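You operate a simulated robot arm through the tools that you are given. There is no shell and no other tool.

Carry out the task below with a simulated robot arm. There is one attempt and no reset: what you move stays moved.

Task
Put things in order on the long bench. At the end: the clear jar (marked "GLAZE") from the long bench stands where the orange pad six (marked "No.6") stood; the orange pad ten (marked "No.10") stands where the clear jar stood; the orange pad six stands on top of the yellow soap bar; the orange pad one (marked "No.1") stands where the orange pad ten stood; whatever was shut is shut again. Leave all else as you found it, and nothing knocked over.

It is judged by the outcome, as a careful person would: the job done as asked, and still so three seconds after it is handed in. It fails if anything else is knocked over, pushed out of place, dropped, spilled or broken.

Robot
A 6-joint arm with a two-finger parallel gripper, fixed in place. Base frame: the origin is at the foot of the arm, x ahead of it, y to its left, z up; the work surface is at about z = 0. Readings come in m, rad, newtons and seconds.
With the tool pointing down near the work surface it reaches from about 0.16 to 0.42 m from the base axis. Its first joint turns from -1.152 to 1.152 rad. Payload 1.57 kg.
The tool frame sits at the grasp point between the pads (the TCP): z along the fingers, y along the line on which they close. The tips reach 0.03 m beyond it. The gripper opens to 0.08 m. The fingers are 0.017 m wide and 0.012 m thick; the gripper's body (0.04 by 0.082 m) begins 0.08 m behind the TCP.
Orientation is told as [roll, pitch, yaw] about the base's x, y, z axes, in that order, counted from this pose: with the fingers straight down and closing along the base's y, the tool's x points along the base's -x, its y along +y and its z along -z.

Tools
- The arm moves only by the tool move_arm. Its argument "motion" is a list of rows, each a list of 7 numbers: the closure, from 0 (fully open) to 1 (shut), then the shift along the base's x, y, z in m, then the turn, a rotation vector about the base's x, y, z in rad. In form: [[claw, tx, ty, tz, ax, ay, az], ...]. A call has 1 to 20 rows; each row is the pose to reach, as a shift and turn from the pose commanded when the call began. Rows are played at 5 a second. More than 0.05 m and 0.15 rad between two rows, or a gripper value outside its range, and nothing of the call is played. A pose out of reach is approached as far as the arm can. The call stops where the force on the tool passes 40 N (or 10 N more than at its start, if that is more) or the arm is blocked; 0.2 s more then pass. The fingers move at their own pace (about 0.153 m/s each) and stop on an object; they squeeze with about 35 N. The grip force told is the motor's: it shows also when the fingers shut on nothing. Time passes only in rows, and 0.2 s behind the last, so rows that repeat a pose let the fingers close. It gives the time, the measured TCP pose, the force on the tool (base axes), the opening and the grip force at its end, in the units of the frame above (readings bear some noise), with the torque about the TCP (base axes, N m) and any sound that the robot's microphone picked up.
- Cameras (640 x 400 px; columns grow to the right, rows downward): "scene" is fixed at [0.0285, -0.3283, 0.4263]; the picture's right is [0.90, -0.44, 0.00], its down [-0.28, -0.56, -0.78] and it looks along [0.35, 0.70, -0.62] (base axes); focal length 250 px, centre (320, 200). "wrist" rides on the gripper at [0.072, -0.007, -0.122] in the tool frame; the picture's right is [0.09, 1.00, 0.00], its down [-0.84, 0.08, -0.54] and it looks along [-0.54, 0.05, 0.84] (tool axes); focal length 238 px, centre (320, 200). There is no depth. A picture from a camera that has moved, and an enlarged one, comes with that camera's place and axes in the base frame and with its lens. The place of the scene camera against the robot may be out by one fixed shift of up to 0.018 m in any direction.
- camera(camera): a new picture of that camera. The clock stands still meanwhile.
- enlarge(camera, box): a new picture of the part [left, top, right, bottom] of that camera's present view, enlarged. The clock stands still meanwhile.
- finish_job(): hands the job in; it is judged then, once.

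Places have to be worked out from the pictures, the camera data and where the tool is seen. Open the gripper and draw the arm clear of the work before you hand the job in, unless the task says otherwise.

The tools are called after "Emit:" as name(argument=value, ...) on one line, values as JSON. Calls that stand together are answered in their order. move_arm: Moves the arm, as the interface text tells. Its arguments: {"type":"object","properties":{"motion":{"type":"array","items":{"type":"array","items":{"type":"number"}}}},"required":["motion"]} The other tools are called the same way: camera (camera) takes a picture; enlarge (camera, box) takes an enlarged picture of a part of a camera's view; finish_job () hands the job in.

At the start:

```text
t: 0.0
tcp_pos: [0.2158, 0.0791, 0.2501]
tool_rot: [-0.002, -0.001, 0.0]
ft_force: [0.5, 0.1, -0.4]
moment: [0.01, 0.01, 0.01]
width: 0.0801
grip_force: 0.0
```

scene: 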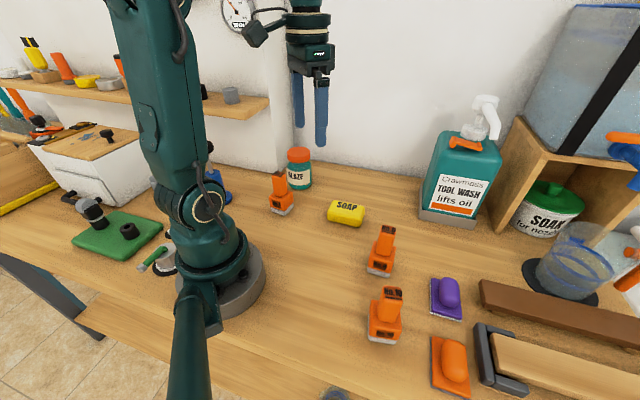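
wrist: 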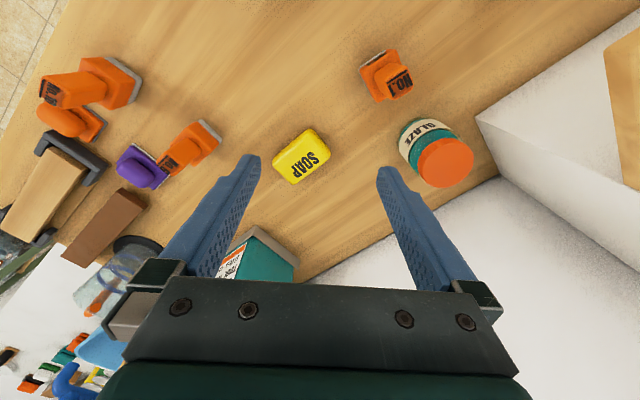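

I'll start by looking closely at the bench to identify the pads, the jar and the soap.

Emit:
enlarge(camera="scene", box=[240, 130, 400, 230])

Emit:
enlarge(camera="scene", box=[340, 210, 500, 310])

Emit:
enlarge(camera="scene", box=[340, 270, 500, 370])

Emit:
enlarge(camera="wrist", box=[0, 30, 240, 180])

Emit:
enlarge(camera="wrist", box=[260, 40, 500, 190])

```text
4.00 times, centred on (320, 180) of scene
camera zoom: at [0.0285, -0.3283, 0.4263], right [0.9, -0.44, 0.0], down [-0.28, -0.56, -0.78], along [0.35, 0.7, -0.62], focal length 999 px, centre (320, 280)
```

zoom: 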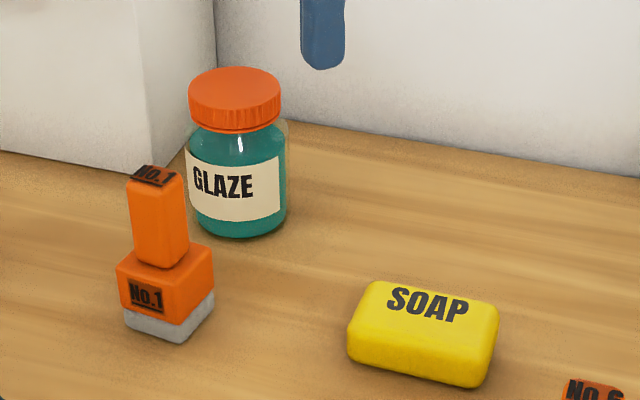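

```text
4.00 times, centred on (420, 260) of scene
camera zoom: at [0.0285, -0.3283, 0.4263], right [0.9, -0.44, 0.0], down [-0.28, -0.56, -0.78], along [0.35, 0.7, -0.62], focal length 999 px, centre (-80, -40)
```

zoom: 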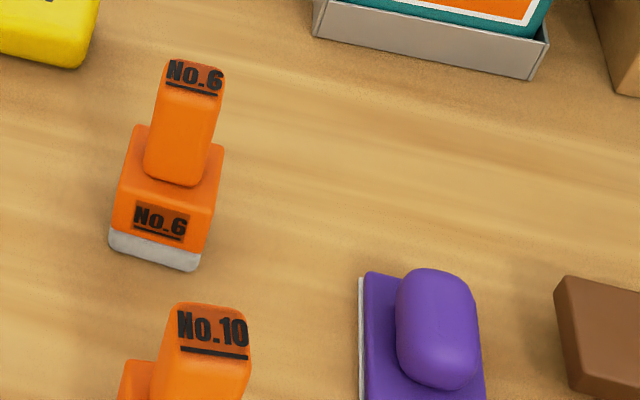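

```text
4.00 times, centred on (420, 320) of scene
camera zoom: at [0.0285, -0.3283, 0.4263], right [0.9, -0.44, 0.0], down [-0.28, -0.56, -0.78], along [0.35, 0.7, -0.62], focal length 999 px, centre (-80, -280)
```

zoom: 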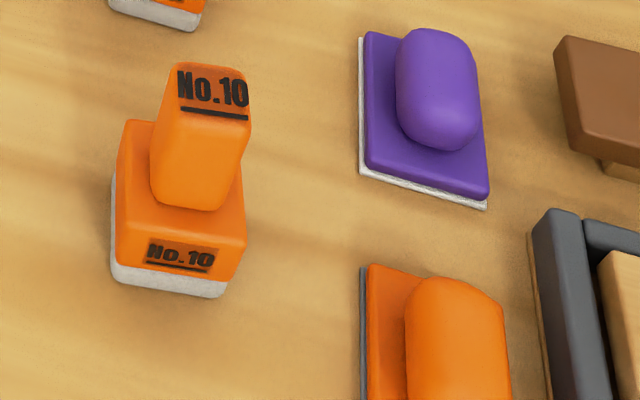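

```text
2.67 times, centred on (120, 105) of wrist
camera zoom: at [0.1438, 0.071, 0.3738], right [-0.09, 1.0, 0.0], down [0.84, 0.08, 0.54], along [0.54, 0.05, -0.84], focal length 636 px, centre (853, 453)
```

zoom: 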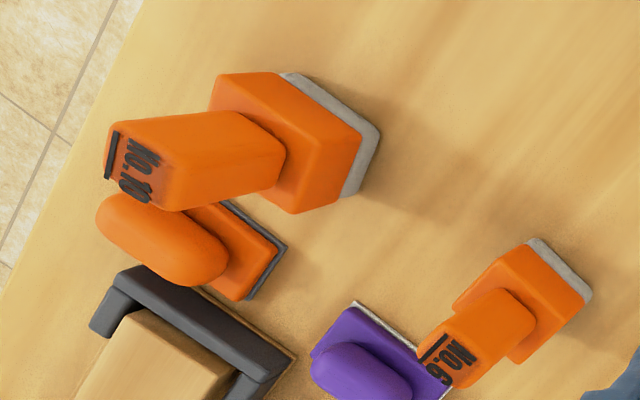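

```text
2.67 times, centred on (380, 115) of wrist
camera zoom: at [0.1438, 0.071, 0.3738], right [-0.09, 1.0, 0.0], down [0.84, 0.08, 0.54], along [0.54, 0.05, -0.84], focal length 636 px, centre (160, 427)
```

zoom: 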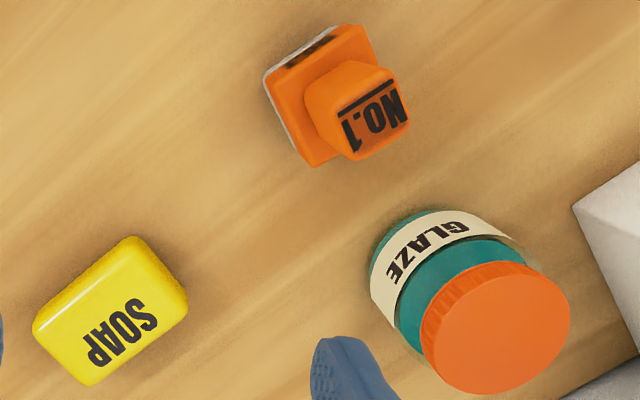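

The three labelled pads and the jar are identified; rough estimates are No.6 ≈ (0.286,-0.112), No.10 ≈ (0.214,-0.209), No.1 ≈ (0.17,0.154), jar ≈ (0.263,0.255), soap ≈ (0.289,0.054). I'll move high over toward No.6 for a closer wrist view.

Emit:
move_arm(motion=[[0, 0.007, -0.038, 0, 0, 0, 0], [0, 0.014, -0.076, 0, 0, 0, 0], [0, 0.021, -0.114, 0, 0, 0, 0], [0, 0.028, -0.152, 0, 0, 0, 0], [0, 0.034, -0.19, 0, 0, 0, 0], [0, 0.034, -0.19, 0, 0, 0, 0]])

Emit:
camera(camera="wrist")

Emit:
camera(camera="scene")

```text
t: 1.4
tcp_pos: [0.2509, -0.1118, 0.2529]
tool_rot: [0.001, 0.0, 0.001]
ft_force: [0.3, -0.2, -0.5]
moment: [0.02, 0.01, -0.04]
width: 0.0802
grip_force: 0.0
```

```text
taken
camera wrist: at [0.179, -0.1187, 0.3756], right [-0.09, 1.0, 0.0], down [0.84, 0.08, 0.54], along [0.54, 0.05, -0.84], focal length 238 px, centre (320, 200)
```

wrist: 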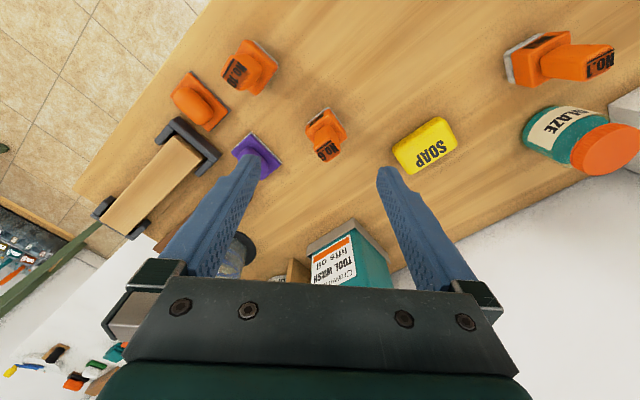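

```text
taken
```

scene: 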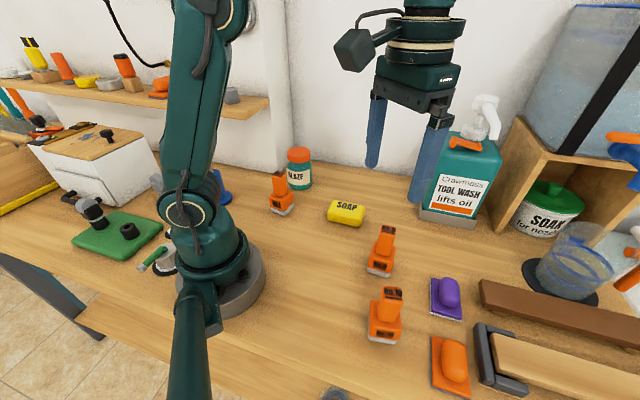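

The view is good; I'll enlarge No.6, No.10 and the soap from this viewpoint.

Emit:
enlarge(camera="wrist", box=[272, 85, 400, 165])

Emit:
enlarge(camera="wrist", box=[160, 20, 320, 120])

Emit:
enlarge(camera="wrist", box=[360, 95, 488, 175])

```text
5.00 times, centred on (336, 125) of wrist
camera zoom: at [0.179, -0.1187, 0.3756], right [-0.09, 1.0, 0.0], down [0.84, 0.08, 0.54], along [0.54, 0.05, -0.84], focal length 1192 px, centre (240, 575)
```

zoom: 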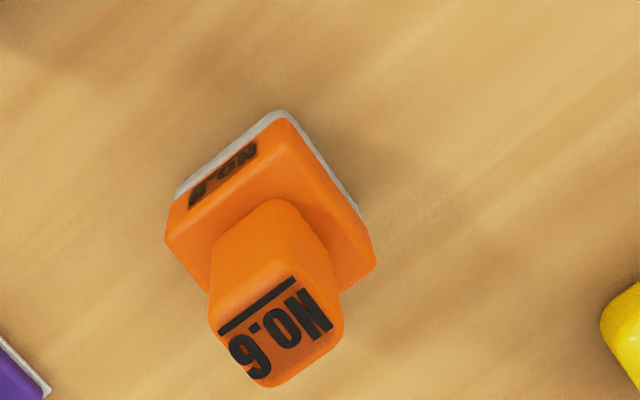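

```text
4.00 times, centred on (240, 70) of wrist
camera zoom: at [0.179, -0.1187, 0.3756], right [-0.09, 1.0, 0.0], down [0.84, 0.08, 0.54], along [0.54, 0.05, -0.84], focal length 953 px, centre (640, 720)
```

zoom: 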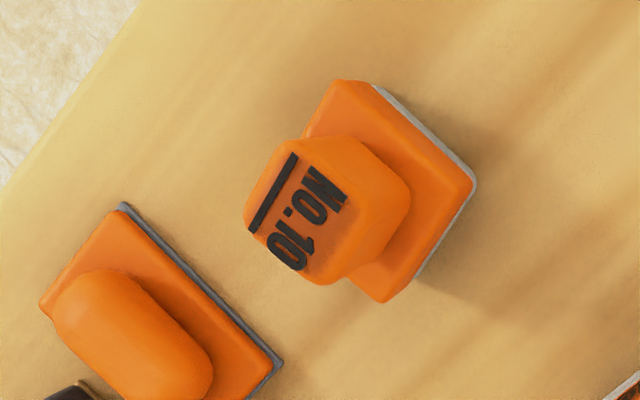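

```text
5.00 times, centred on (424, 135) of wrist
camera zoom: at [0.179, -0.1187, 0.3756], right [-0.09, 1.0, 0.0], down [0.84, 0.08, 0.54], along [0.54, 0.05, -0.84], focal length 1192 px, centre (-200, 525)
```

zoom: 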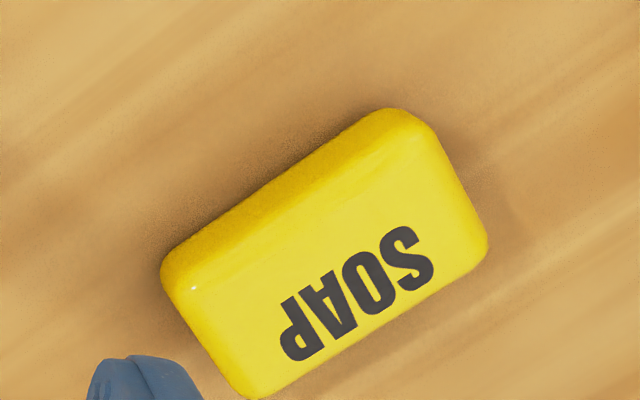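

No.6 appears as a ~4 cm base (rotated ~45°) with a ~2.5 cm square handle, top near z≈0.10, centred near (0.283,-0.100). I'll turn the tool by -45° and hover above it to check the alignment between the fingers.

Emit:
move_arm(motion=[[0, 0.006, 0.002, -0.008, 0, 0, -0.131], [0, 0.011, 0.0035, -0.017, 0, 0, -0.262], [0, 0.017, 0.005, -0.025, 0, 0, -0.393], [0, 0.022, 0.007, -0.033, 0, 0, -0.524], [0, 0.028, 0.009, -0.042, 0, 0, -0.655], [0, 0.033, 0.0105, -0.05, 0, 0, -0.785], [0, 0.033, 0.0105, -0.05, 0, 0, -0.785], [0, 0.033, 0.0105, -0.05, 0, 0, -0.785]])

Emit:
camera(camera="wrist")

Emit:
enlarge(camera="wrist", box=[256, 80, 384, 160])

```text
t: 3.2
tcp_pos: [0.2823, -0.102, 0.1994]
tool_rot: [-0.003, 0.001, -0.784]
ft_force: [-0.2, -0.2, 0.2]
moment: [-0.02, -0.02, 0.0]
width: 0.0802
grip_force: 0.1
```

```text
taken
camera wrist: at [0.2269, -0.0557, 0.3224], right [0.64, 0.77, 0.0], down [0.65, -0.54, 0.54], along [0.42, -0.35, -0.84], focal length 238 px, centre (320, 200)
```

wrist: 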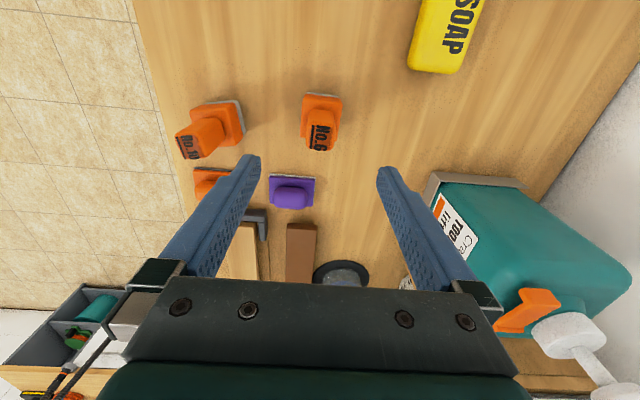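

```text
5.00 times, centred on (320, 120) of wrist
camera zoom: at [0.2269, -0.0557, 0.3224], right [0.64, 0.77, 0.0], down [0.65, -0.54, 0.54], along [0.42, -0.35, -0.84], focal length 1192 px, centre (320, 600)
```

zoom: 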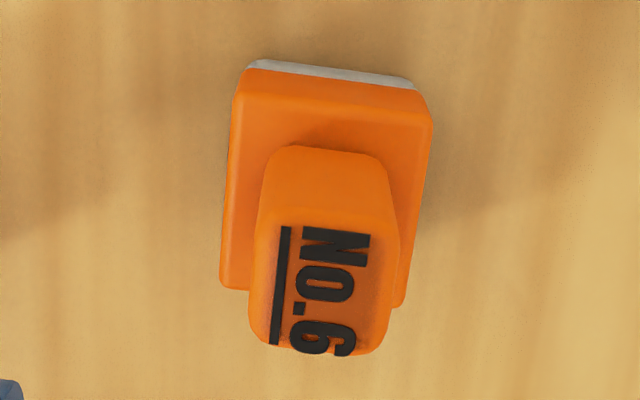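

No.6 lies at about (0.282,-0.101), edges at 45°, block top z≈0.045, handle top z≈0.105; the tool is centred over it. I'll descend so the tips stop just above the block and close on the handle.

Emit:
move_arm(motion=[[0, 0, 0, -0.035, 0, 0, 0], [0, 0, 0, -0.07, 0, 0, 0], [0, 0, 0, -0.1, 0, 0, 0], [0, 0, 0, -0.118, 0, 0, 0], [0, 0, 0, -0.118, 0, 0, 0], [0, 0, 0, -0.118, 0, 0, 0]])

Emit:
camera(camera="scene")

Emit:
camera(camera="wrist")

```text
t: 4.6
tcp_pos: [0.281, -0.1029, 0.0824]
tool_rot: [0.0, -0.001, -0.786]
ft_force: [0.3, 0.5, 0.2]
moment: [-0.01, 0.02, -0.03]
width: 0.0802
grip_force: 0.1
```

```text
taken
```

scene: 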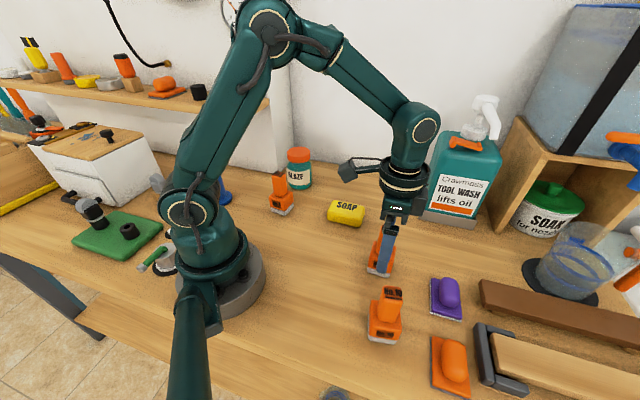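

```text
taken
camera wrist: at [0.2256, -0.0569, 0.2056], right [0.64, 0.77, 0.0], down [0.65, -0.54, 0.54], along [0.42, -0.35, -0.84], focal length 238 px, centre (320, 200)
```

wrist: 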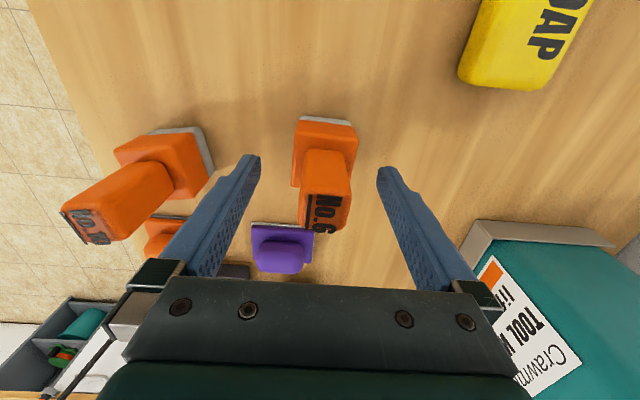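

The handle sits between the fingers, perhaps slightly off-centre. I'll enlarge to measure this before closing.

Emit:
enlarge(camera="wrist", box=[224, 100, 416, 220])

```text
3.33 times, centred on (320, 160) of wrist
camera zoom: at [0.2256, -0.0569, 0.2056], right [0.64, 0.77, 0.0], down [0.65, -0.54, 0.54], along [0.42, -0.35, -0.84], focal length 794 px, centre (320, 333)
```

zoom: 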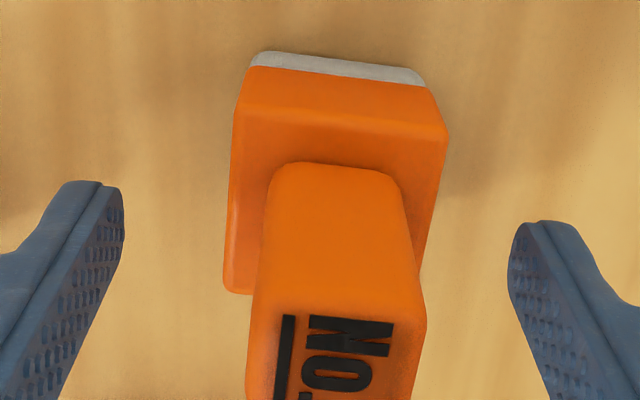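

The handle is about 2 mm off toward the right finger, so I'll shift the tool by that amount and then close on the handle.

Emit:
move_arm(motion=[[0, 0.0014, 0.0014, 0, 0, 0, 0], [0, 0.0014, 0.0014, 0, 0, 0, 0], [0.3, 0.0014, 0.0014, 0, 0, 0, 0], [0.5, 0.0014, 0.0014, 0, 0, 0, 0], [0.8, 0.0014, 0.0014, 0, 0, 0, 0], [1, 0.0014, 0.0014, 0, 0, 0, 0], [1, 0.0014, 0.0014, 0, 0, 0, 0]])

Emit:
enlarge(camera="wrist", box=[224, 100, 416, 220])

Emit:
enlarge(camera="scene", box=[340, 210, 420, 290])

```text
t: 6.2
tcp_pos: [0.2844, -0.1013, 0.0839]
tool_rot: [-0.001, 0.0, -0.786]
ft_force: [-0.3, -0.5, 1.7]
moment: [0.05, -0.04, 0.01]
width: 0.0265
grip_force: 35.0
```

```text
3.33 times, centred on (320, 160) of wrist
camera zoom: at [0.2279, -0.0552, 0.2066], right [0.64, 0.77, 0.0], down [0.65, -0.54, 0.54], along [0.42, -0.35, -0.84], focal length 794 px, centre (320, 333)
```

zoom: 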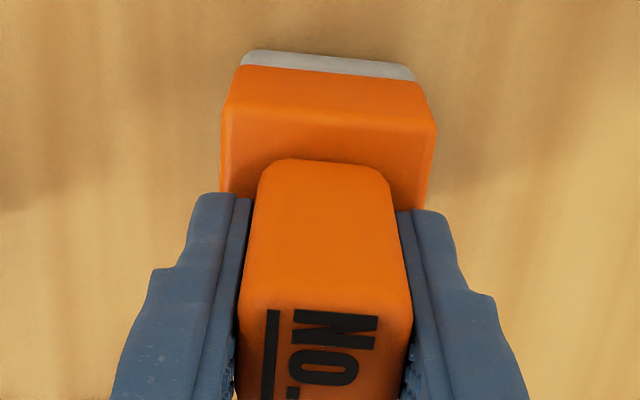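

```text
5.00 times, centred on (380, 250) of scene
camera zoom: at [0.0285, -0.3283, 0.4263], right [0.9, -0.44, 0.0], down [-0.28, -0.56, -0.78], along [0.35, 0.7, -0.62], focal length 1249 px, centre (20, -50)
```

zoom: 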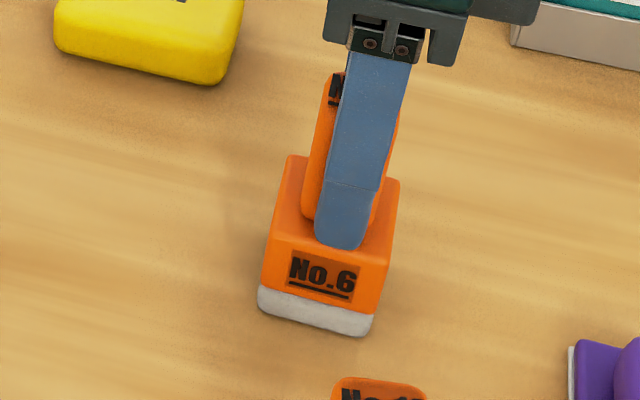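

The handle is gripped (26.5 mm) and the pad is centred on the TCP. I'll lift it straight up and pause to the side where the wrist camera can see the soap.

Emit:
move_arm(motion=[[1, 0, 0, 0.01, 0, 0, 0], [1, 0, 0, 0.03, 0, 0, 0], [1, 0, 0, 0.06, 0, 0, 0], [1, 0, 0, 0.09, 0, 0, 0], [1, 0, 0, 0.12, 0, 0, 0], [1, -0.016, 0.022, 0.12, 0, 0, 0], [1, -0.032, 0.044, 0.12, 0, 0, 0], [1, -0.048, 0.066, 0.12, 0, 0, 0], [1, -0.064, 0.089, 0.12, 0, 0, 0], [1, -0.064, 0.089, 0.12, 0, 0, 0]])

Emit:
camera(camera="wrist")

Emit:
camera(camera="scene")

```text
t: 8.4
tcp_pos: [0.2225, -0.0108, 0.2048]
tool_rot: [0.0, 0.001, -0.786]
ft_force: [0.9, 0.1, -2.3]
moment: [0.02, -0.01, -0.01]
width: 0.0269
grip_force: 34.9
```

```text
taken
camera wrist: at [0.1663, 0.0366, 0.3273], right [0.64, 0.77, 0.0], down [0.65, -0.54, 0.54], along [0.42, -0.35, -0.84], focal length 238 px, centre (320, 200)
```

wrist: 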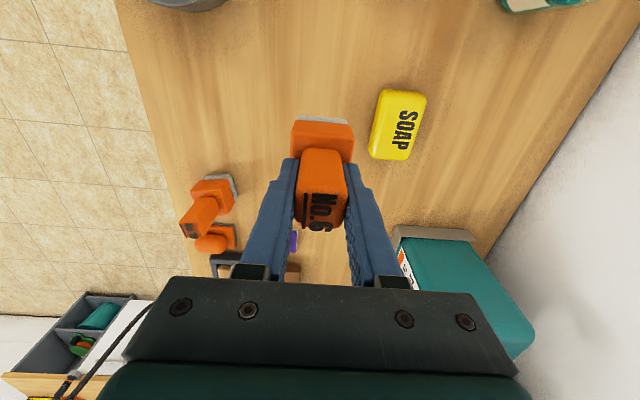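

```text
taken
```

scene: 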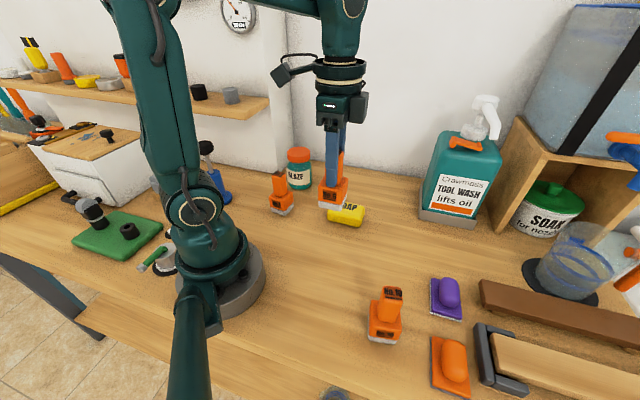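

Emit:
enlarge(camera="wrist", box=[288, 70, 448, 170])

```text
4.00 times, centred on (368, 120) of wrist
camera zoom: at [0.1663, 0.0366, 0.3273], right [0.64, 0.77, 0.0], down [0.65, -0.54, 0.54], along [0.42, -0.35, -0.84], focal length 953 px, centre (128, 520)
```

zoom: 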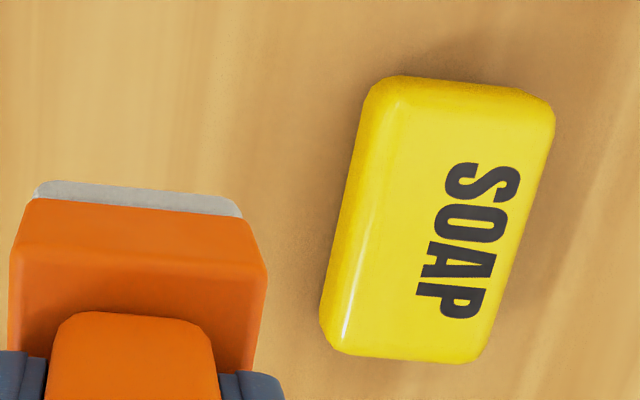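

The soap's centre works out to about (0.2925,0.054), its long side along -45°, height ~0.028, and the pad is already aligned with it. I'll move above the soap and descend partway to check alignment.

Emit:
move_arm(motion=[[1, 0.018, 0.0164, 0, 0, 0, 0], [1, 0.036, 0.0328, 0, 0, 0, 0], [1, 0.054, 0.0492, 0, 0, 0, 0], [1, 0.0721, 0.0656, 0, 0, 0, 0], [1, 0.0721, 0.0656, -0.025, 0, 0, 0], [1, 0.0721, 0.0656, -0.05, 0, 0, 0], [1, 0.0721, 0.0656, -0.07, 0, 0, 0], [1, 0.0721, 0.0656, -0.07, 0, 0, 0]])

Emit:
camera(camera="wrist")

Emit:
enlarge(camera="scene", box=[290, 130, 418, 210])

Emit:
enlarge(camera="scene", box=[300, 170, 396, 230])

```text
t: 10.2
tcp_pos: [0.2909, 0.0532, 0.1311]
tool_rot: [-0.001, 0.001, -0.787]
ft_force: [0.3, 0.5, -1.0]
moment: [0.02, -0.02, -0.02]
width: 0.0268
grip_force: 35.3
```

```text
taken
camera wrist: at [0.2356, 0.0994, 0.2542], right [0.64, 0.77, 0.0], down [0.65, -0.54, 0.54], along [0.42, -0.35, -0.84], focal length 238 px, centre (320, 200)
```

wrist: 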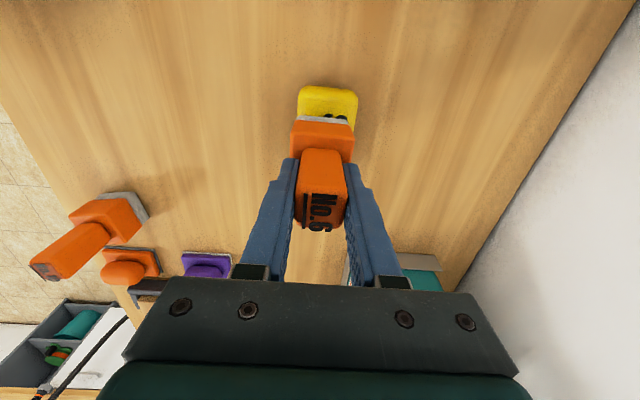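

```text
5.00 times, centred on (354, 170) of scene
camera zoom: at [0.0285, -0.3283, 0.4263], right [0.9, -0.44, 0.0], down [-0.28, -0.56, -0.78], along [0.35, 0.7, -0.62], focal length 1249 px, centre (150, 350)
```

zoom: 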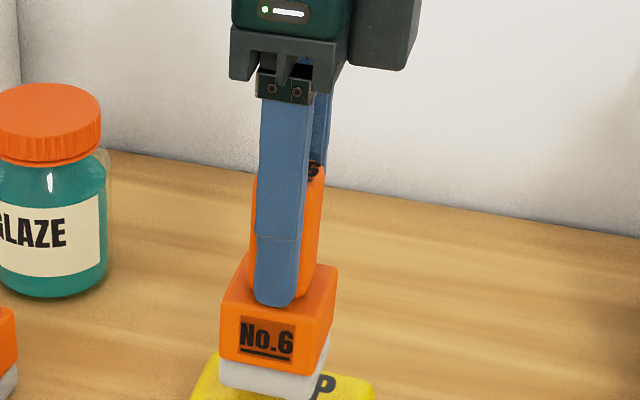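

```text
6.67 times, centred on (348, 200) of scene
camera zoom: at [0.0285, -0.3283, 0.4263], right [0.9, -0.44, 0.0], down [-0.28, -0.56, -0.78], along [0.35, 0.7, -0.62], focal length 1666 px, centre (133, 200)
```

zoom: 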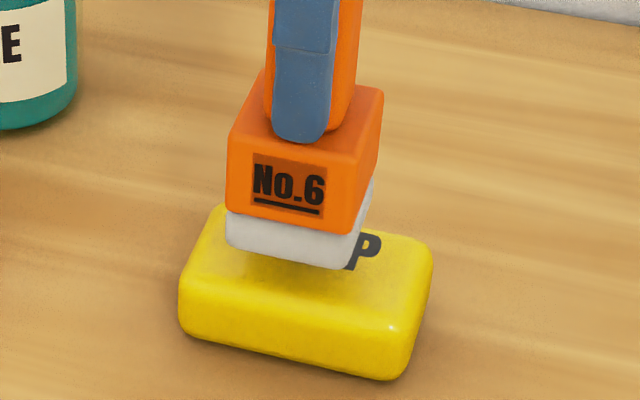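

The pad hovers over the soap; I'll check the centring in the wrist view before lowering.

Emit:
enlarge(camera="wrist", box=[264, 70, 392, 150])

```text
5.00 times, centred on (328, 110) of wrist
camera zoom: at [0.2356, 0.0994, 0.2542], right [0.64, 0.77, 0.0], down [0.65, -0.54, 0.54], along [0.42, -0.35, -0.84], focal length 1192 px, centre (280, 650)
```

zoom: 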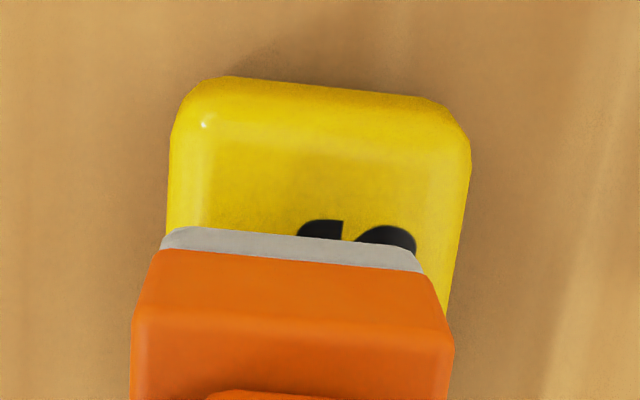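

The soap centre is about 3–4 mm toward the right finger side and ~1.5 mm away from the camera relative to the pad. I'll correct by that and lower to just above the soap's top.

Emit:
move_arm(motion=[[1, 0.0037, 0.0015, 0, 0, 0, 0], [1, 0.0037, 0.0015, -0.008, 0, 0, 0], [1, 0.0037, 0.0015, -0.015, 0, 0, 0], [1, 0.0037, 0.0015, -0.015, 0, 0, 0]])

Emit:
enlarge(camera="wrist", box=[264, 70, 392, 150])

Emit:
enlarge(camera="scene", box=[300, 170, 396, 230])

```text
t: 11.2
tcp_pos: [0.2959, 0.0545, 0.1167]
tool_rot: [-0.001, 0.001, -0.787]
ft_force: [0.0, 0.1, -2.1]
moment: [0.02, 0.0, 0.0]
width: 0.0267
grip_force: 34.8
```

```text
5.00 times, centred on (328, 110) of wrist
camera zoom: at [0.2398, 0.1016, 0.24], right [0.64, 0.77, 0.0], down [0.65, -0.54, 0.54], along [0.42, -0.35, -0.84], focal length 1192 px, centre (280, 650)
```

zoom: 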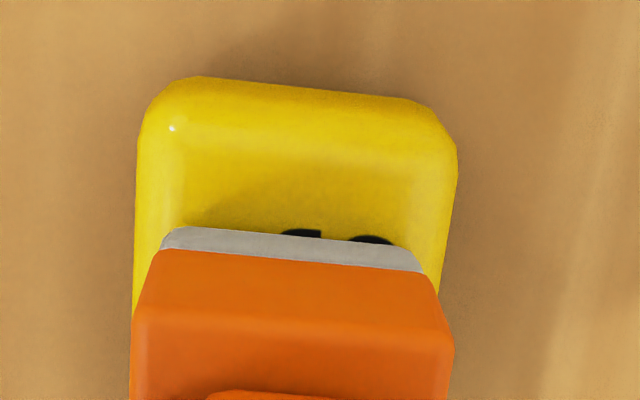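

```text
6.67 times, centred on (348, 200) of scene
camera zoom: at [0.0285, -0.3283, 0.4263], right [0.9, -0.44, 0.0], down [-0.28, -0.56, -0.78], along [0.35, 0.7, -0.62], focal length 1666 px, centre (133, 200)
```

zoom: 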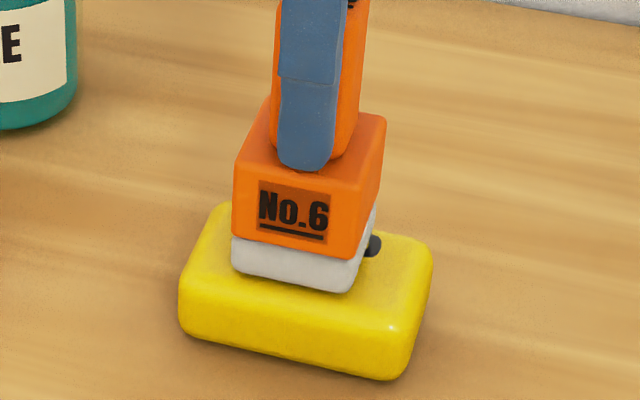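

The pad is well centred on the soap. I'll lower in small steps until contact shows in the force reading.

Emit:
move_arm(motion=[[1, 0.0007, -0.0007, -0.002, 0, 0, 0], [1, 0.0007, -0.0007, -0.004, 0, 0, 0], [1, 0.0007, -0.0007, -0.004, 0, 0, 0]])

Emit:
enlarge(camera="scene", box=[300, 170, 396, 230])

```text
t: 12.0
tcp_pos: [0.298, 0.0536, 0.1125]
tool_rot: [0.001, -0.003, -0.784]
ft_force: [-6.0, -1.7, 30.1]
moment: [-0.34, 0.3, -0.03]
width: 0.0266
grip_force: 35.2
```

```text
6.67 times, centred on (348, 200) of scene
camera zoom: at [0.0284, -0.3283, 0.4263], right [0.9, -0.44, 0.0], down [-0.28, -0.56, -0.78], along [0.35, 0.7, -0.62], focal length 1666 px, centre (133, 200)
```

zoom: 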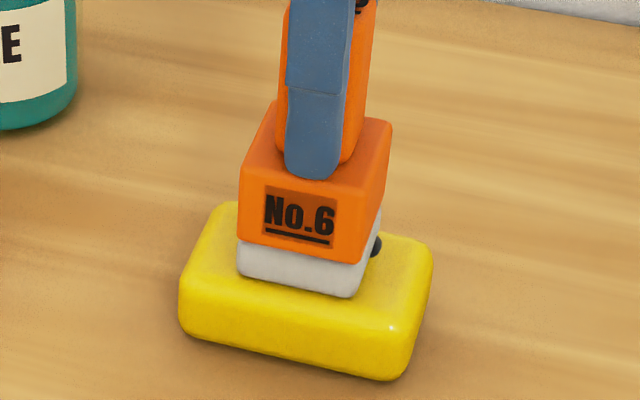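

Contact reached with ~30 N of downward push, so the soap top is a bit higher than guessed. I'll ease up slightly to relieve the load before releasing.

Emit:
move_arm(motion=[[1, 0, 0, 0.0015, 0, 0, 0], [1, 0, 0, 0.0015, 0, 0, 0]])

```text
t: 12.6
tcp_pos: [0.2963, 0.0551, 0.1134]
tool_rot: [-0.002, 0.003, -0.785]
ft_force: [0.8, 0.5, 0.8]
moment: [0.0, -0.13, 0.0]
width: 0.0269
grip_force: 35.2
```

The load is relieved with the pad resting on the soap. I'll open the fingers gently and check before rising.

Emit:
move_arm(motion=[[0.6, 0, 0, 0, 0, 0, 0], [0.4, 0, 0, 0, 0, 0, 0], [0.2, 0, 0, 0, 0, 0, 0], [0, 0, 0, 0, 0, 0, 0], [0, 0, 0, 0, 0, 0, 0]])

Emit:
enlarge(camera="scene", box=[300, 150, 396, 230])

Emit:
camera(camera="wrist")

```text
t: 13.8
tcp_pos: [0.2957, 0.0551, 0.1155]
tool_rot: [-0.001, -0.001, -0.786]
ft_force: [0.0, 0.2, -0.5]
moment: [0.0, -0.02, -0.01]
width: 0.0802
grip_force: 0.0
```

```text
5.00 times, centred on (348, 190) of scene
camera zoom: at [0.0285, -0.3283, 0.4263], right [0.9, -0.44, 0.0], down [-0.28, -0.56, -0.78], along [0.35, 0.7, -0.62], focal length 1249 px, centre (180, 250)
```

zoom: 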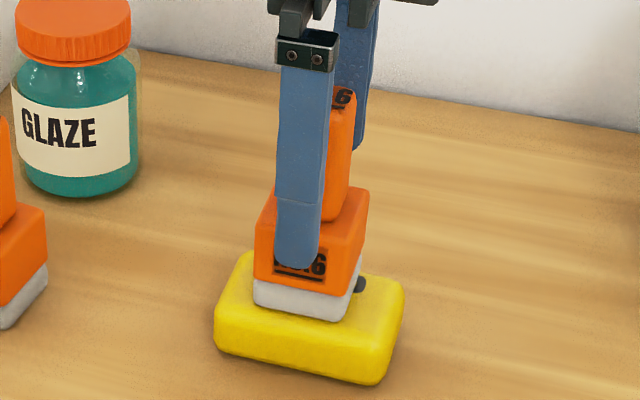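

```text
taken
camera wrist: at [0.241, 0.1013, 0.2379], right [0.64, 0.77, 0.0], down [0.65, -0.54, 0.54], along [0.42, -0.35, -0.84], focal length 238 px, centre (320, 200)
```

wrist: 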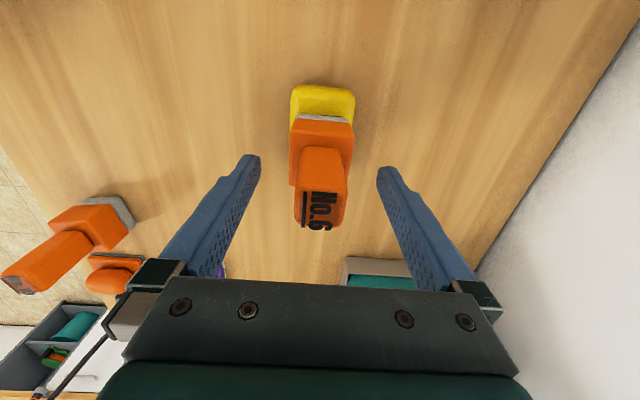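

No.6 stands on the soap. I'll rise straight up well clear of it, turn back to yaw 0, and step toward the jar, looking carefully at the wall corner and shelf nearby.

Emit:
move_arm(motion=[[0, 0, 0, 0.03, 0, 0, 0], [0, 0, 0, 0.07, 0, 0, 0], [0, 0, 0, 0.11, 0, 0, 0], [0, 0, 0, 0.14, 0, 0, 0], [0, -0.01, 0.01, 0.14, 0, 0, 0.131], [0, -0.02, 0.02, 0.14, 0, 0, 0.262], [0, -0.03, 0.03, 0.14, 0, 0, 0.393], [0, -0.04, 0.04, 0.14, 0, 0, 0.524], [0, -0.05, 0.05, 0.14, 0, 0, 0.655], [0, -0.06, 0.06, 0.14, 0, 0, 0.785], [0, -0.06, 0.06, 0.14, 0, 0, 0.785]])

Emit:
camera(camera="wrist")

Emit:
camera(camera="scene")

```text
t: 16.2
tcp_pos: [0.2344, 0.1152, 0.2563]
tool_rot: [0.0, 0.0, 0.002]
ft_force: [0.6, -0.2, 0.8]
moment: [0.02, 0.01, -0.01]
width: 0.0799
grip_force: 0.1
```

```text
taken
camera wrist: at [0.1636, 0.1089, 0.3793], right [-0.09, 1.0, 0.0], down [0.84, 0.08, 0.54], along [0.54, 0.05, -0.84], focal length 238 px, centre (320, 200)
```

wrist: 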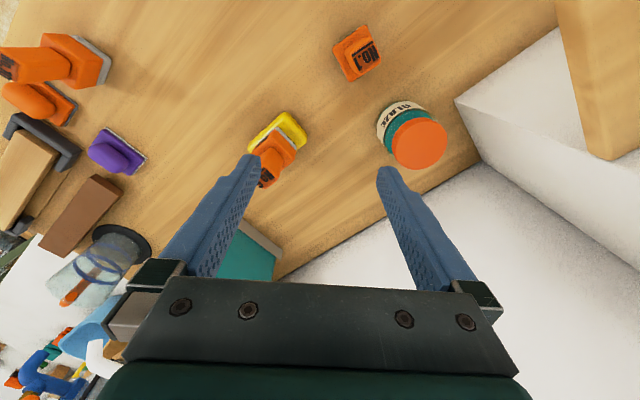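

```text
taken
```

scene: 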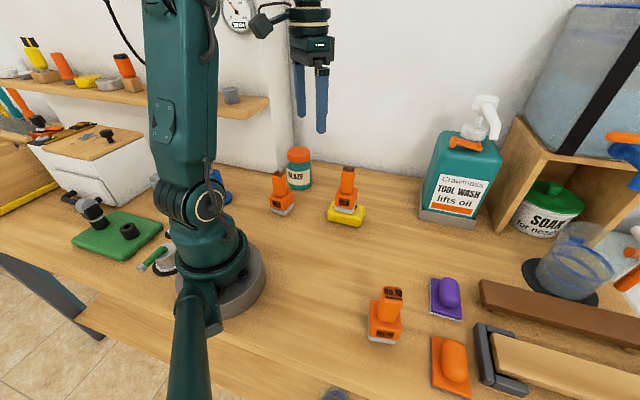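

The shelf end/wall corner lies along y−x ≈ 0.105 with its board around z≈0.2, so near the jar I'll use yaw +45° (camera toward the base). I'll enlarge the jar, No.1 and shelf for accurate positions.

Emit:
enlarge(camera="wrist", box=[352, 80, 480, 180])

Emit:
enlarge(camera="scene", box=[250, 135, 330, 215])

Emit:
enlarge(camera="wrist", box=[300, 10, 420, 90])

Emit:
enlarge(camera="wrist", box=[440, 0, 640, 200])

Emit:
enlarge(camera="scene", box=[180, 60, 340, 220])

```text
4.00 times, centred on (416, 130) of wrist
camera zoom: at [0.1636, 0.1089, 0.3793], right [-0.09, 1.0, 0.0], down [0.84, 0.08, 0.54], along [0.54, 0.05, -0.84], focal length 953 px, centre (-64, 480)
```

zoom: 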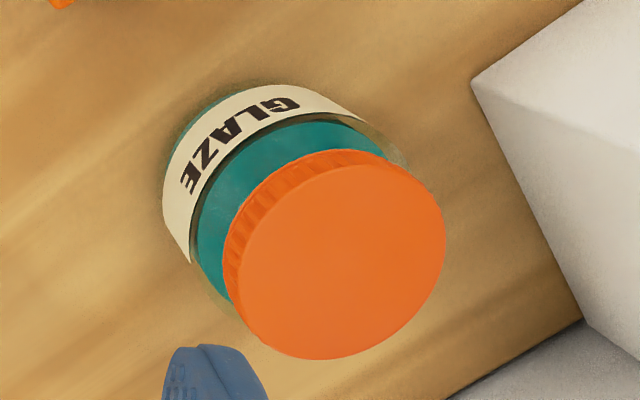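

```text
5.00 times, centred on (290, 175) of scene
camera zoom: at [0.0285, -0.3283, 0.4263], right [0.9, -0.44, 0.0], down [-0.28, -0.56, -0.78], along [0.35, 0.7, -0.62], focal length 1249 px, centre (470, 325)
```

zoom: 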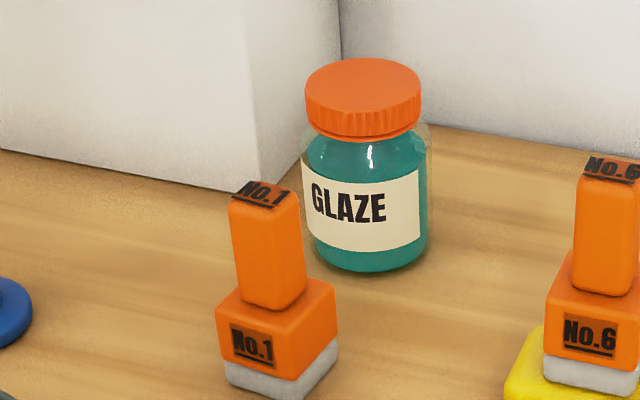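

```text
5.00 times, centred on (360, 50) of wrist
camera zoom: at [0.1636, 0.1089, 0.3793], right [-0.09, 1.0, 0.0], down [0.84, 0.08, 0.54], along [0.54, 0.05, -0.84], focal length 1192 px, centre (120, 950)
```

zoom: 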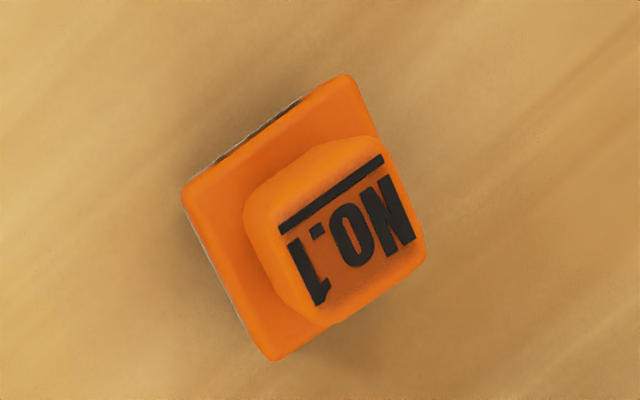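

```text
2.00 times, centred on (540, 100) of wrist
camera zoom: at [0.1636, 0.1089, 0.3793], right [-0.09, 1.0, 0.0], down [0.84, 0.08, 0.54], along [0.54, 0.05, -0.84], focal length 477 px, centre (-120, 400)
```

zoom: 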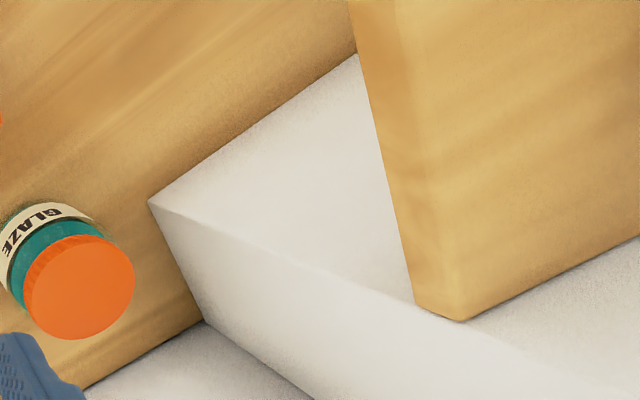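

```text
2.50 times, centred on (260, 140) of scene
camera zoom: at [0.0285, -0.3283, 0.4263], right [0.9, -0.44, 0.0], down [-0.28, -0.56, -0.78], along [0.35, 0.7, -0.62], focal length 625 px, centre (470, 350)
```

zoom: 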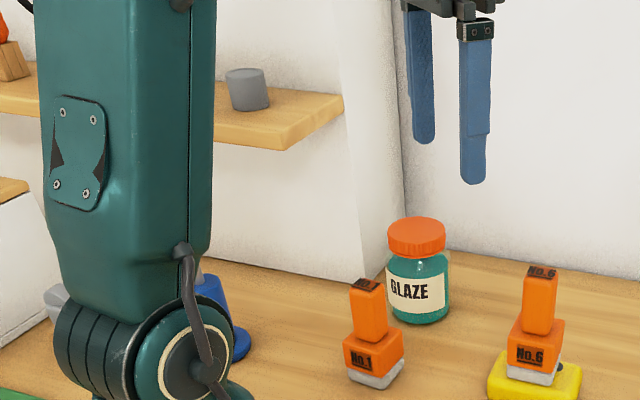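

No.1 is at about (0.170,0.154) rotated ~38°, and the jar's axis near (0.255,0.241), roughly 7+ cm wide and ~9 cm tall. I'll hover over the jar at yaw +45° to measure its diameter and centre accurately.

Emit:
move_arm(motion=[[0, 0.003, 0.021, 0, 0, 0, 0.131], [0, 0.006, 0.042, 0, 0, 0, 0.262], [0, 0.009, 0.063, 0, 0, 0, 0.393], [0, 0.012, 0.084, 0, 0, 0, 0.524], [0, 0.015, 0.105, -0.01, 0, 0, 0.655], [0, 0.018, 0.126, -0.02, 0, 0, 0.785], [0, 0.018, 0.126, -0.035, 0, 0, 0.785], [0, 0.018, 0.126, -0.035, 0, 0, 0.785]])

Emit:
camera(camera="wrist")

Emit:
enlarge(camera="wrist", box=[240, 70, 400, 170])

Emit:
camera(camera="scene")

```text
t: 18.0
tcp_pos: [0.2537, 0.2417, 0.2194]
tool_rot: [0.001, 0.001, 0.784]
ft_force: [-0.1, -0.2, 0.0]
moment: [0.0, 0.01, 0.0]
width: 0.0799
grip_force: 0.0
```

```text
taken
camera wrist: at [0.2083, 0.1856, 0.343], right [-0.77, 0.64, 0.0], down [0.54, 0.65, 0.54], along [0.35, 0.42, -0.84], focal length 238 px, centre (320, 200)
```

wrist: 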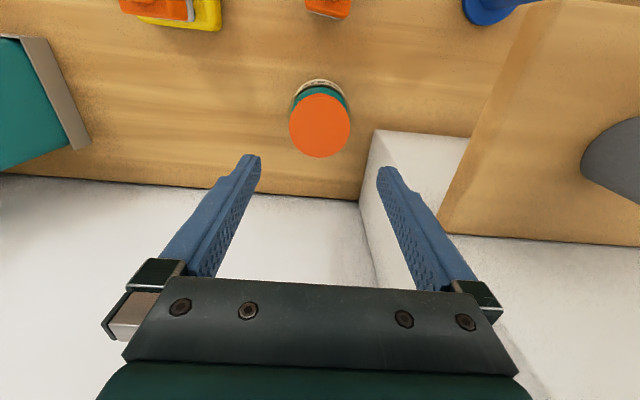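

```text
4.00 times, centred on (320, 120) of wrist
camera zoom: at [0.2083, 0.1856, 0.343], right [-0.77, 0.64, 0.0], down [0.54, 0.65, 0.54], along [0.35, 0.42, -0.84], focal length 953 px, centre (320, 520)
```

zoom: 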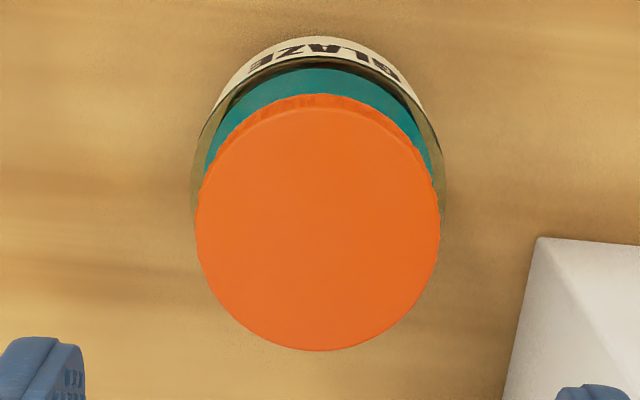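

```text
taken
```

scene: 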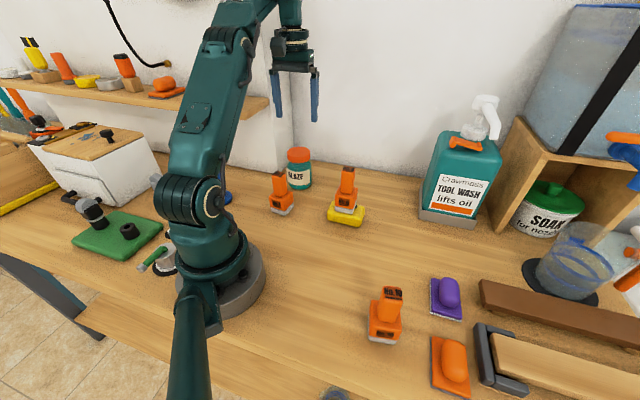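

The jar measures ~71 mm body, ~62 mm lid, ~100 mm tall, centred ~3 mm toward the camera from the TCP. I'll correct and descend to just above the lid, then recheck centring.

Emit:
move_arm(motion=[[0, -0.0011, -0.0031, -0.03, 0, 0, 0], [0, -0.0011, -0.0031, -0.06, 0, 0, 0], [0, -0.0011, -0.0031, -0.075, 0, 0, 0], [0, -0.0011, -0.0031, -0.075, 0, 0, 0]])

Emit:
camera(camera="wrist")

Emit:
enlarge(camera="wrist", box=[224, 80, 416, 200])

Emit:
enlarge(camera="scene", box=[220, 80, 380, 220])

```text
t: 19.0
tcp_pos: [0.2547, 0.236, 0.1448]
tool_rot: [0.001, 0.0, 0.784]
ft_force: [0.3, 0.3, 0.3]
moment: [-0.01, 0.02, 0.01]
width: 0.0802
grip_force: 0.0
```

```text
taken
camera wrist: at [0.208, 0.1816, 0.2673], right [-0.77, 0.64, 0.0], down [0.54, 0.65, 0.54], along [0.35, 0.42, -0.84], focal length 238 px, centre (320, 200)
```

wrist: 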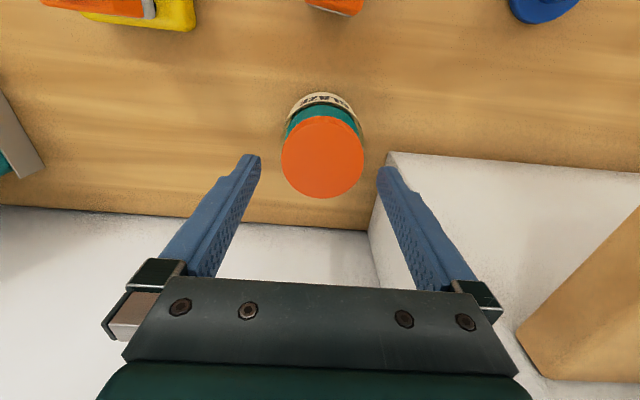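

```text
3.33 times, centred on (320, 140) of wrist
camera zoom: at [0.208, 0.1816, 0.2673], right [-0.77, 0.64, 0.0], down [0.54, 0.65, 0.54], along [0.35, 0.42, -0.84], focal length 794 px, centre (320, 400)
```

zoom: 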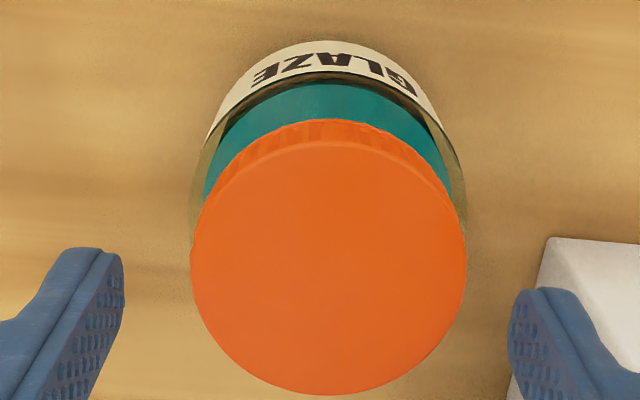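

```text
2.86 times, centred on (300, 150) of scene
camera zoom: at [0.0285, -0.3283, 0.4263], right [0.9, -0.44, 0.0], down [-0.28, -0.56, -0.78], along [0.35, 0.7, -0.62], focal length 714 px, centre (377, 343)
```

zoom: 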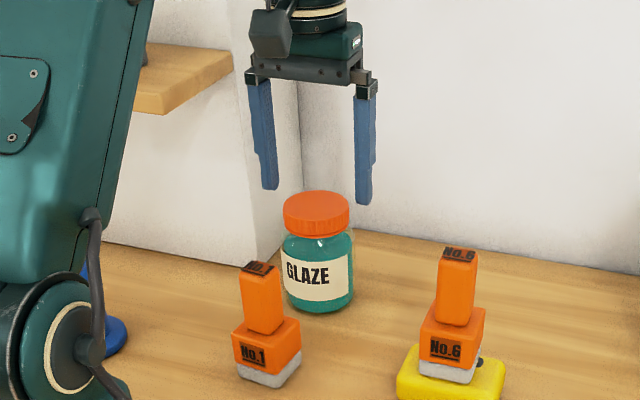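

The lid is about 2.2 mm right of the finger midpoint. I'll correct by that and lower until the tips pass alongside the lid, then recheck the gaps.

Emit:
move_arm(motion=[[0, -0.0016, 0.0016, 0, 0, 0, 0], [0, -0.0016, 0.0016, -0.015, 0, 0, 0], [0, -0.0016, 0.0016, -0.03, 0, 0, 0], [0, -0.0016, 0.0016, -0.03, 0, 0, 0]])

Emit:
enlarge(camera="wrist", box=[224, 80, 416, 200])

Emit:
enlarge(camera="scene", box=[240, 100, 368, 200])

```text
t: 20.0
tcp_pos: [0.2525, 0.2399, 0.1163]
tool_rot: [0.0, 0.001, 0.784]
ft_force: [-0.1, -0.6, 0.4]
moment: [0.01, 0.03, -0.04]
width: 0.0797
grip_force: 0.0
```

```text
3.33 times, centred on (320, 140) of wrist
camera zoom: at [0.2069, 0.1849, 0.2383], right [-0.77, 0.64, 0.0], down [0.54, 0.65, 0.54], along [0.35, 0.42, -0.84], focal length 794 px, centre (320, 400)
```

zoom: 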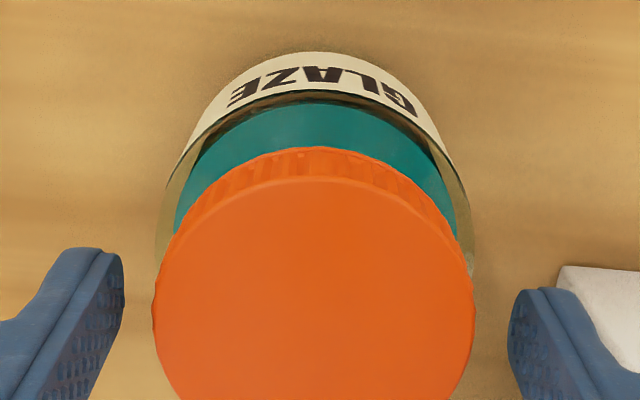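

```text
4.00 times, centred on (304, 150) of scene
camera zoom: at [0.0285, -0.3283, 0.4263], right [0.9, -0.44, 0.0], down [-0.28, -0.56, -0.78], along [0.35, 0.7, -0.62], focal length 999 px, centre (384, 400)
```

zoom: 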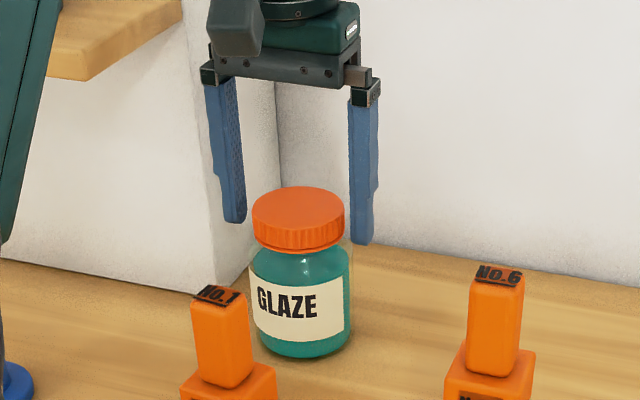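

The jar is centred between the fingers with ~6 mm clear each side at the lid. I'll lower the rest of the way to grip the glass body at mid-height.

Emit:
move_arm(motion=[[0, 0, 0, -0.012, 0, 0, 0], [0, 0, 0, -0.024, 0, 0, 0], [0, 0, 0, -0.036, 0, 0, 0], [0, 0, 0, -0.036, 0, 0, 0]])

Emit:
enlarge(camera="wrist", box=[224, 80, 416, 200])

Emit:
enlarge(camera="scene", box=[240, 100, 368, 200])

```text
t: 21.0
tcp_pos: [0.2492, 0.2382, 0.0777]
tool_rot: [-0.001, 0.0, 0.784]
ft_force: [-0.5, 1.1, -0.5]
moment: [0.01, 0.01, 0.02]
width: 0.08
grip_force: 0.0
```

```text
3.33 times, centred on (320, 140) of wrist
camera zoom: at [0.2047, 0.1834, 0.2013], right [-0.77, 0.64, 0.0], down [0.54, 0.65, 0.54], along [0.35, 0.42, -0.84], focal length 794 px, centre (320, 400)
```

zoom: 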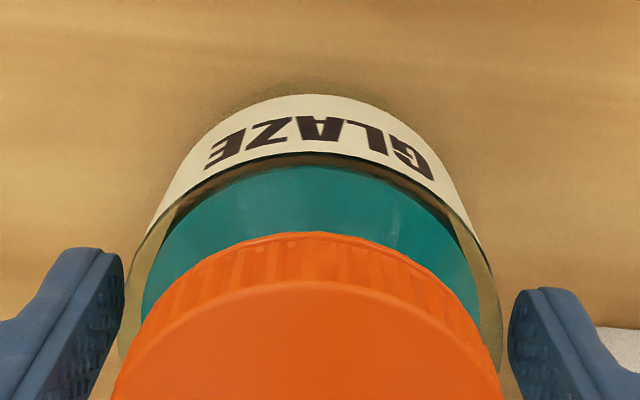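

```text
4.00 times, centred on (304, 150) of scene
camera zoom: at [0.0285, -0.3283, 0.4263], right [0.9, -0.44, 0.0], down [-0.28, -0.56, -0.78], along [0.35, 0.7, -0.62], focal length 999 px, centre (384, 400)
```

zoom: 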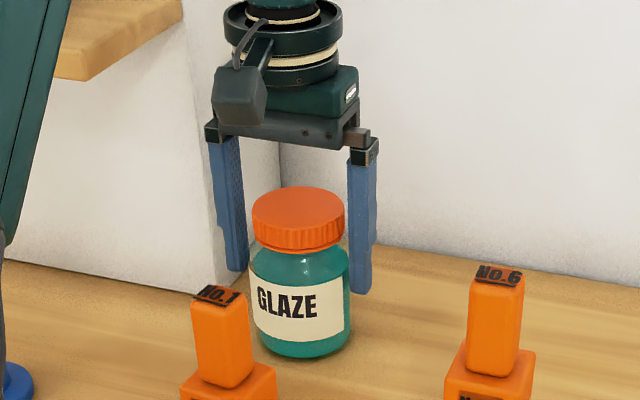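

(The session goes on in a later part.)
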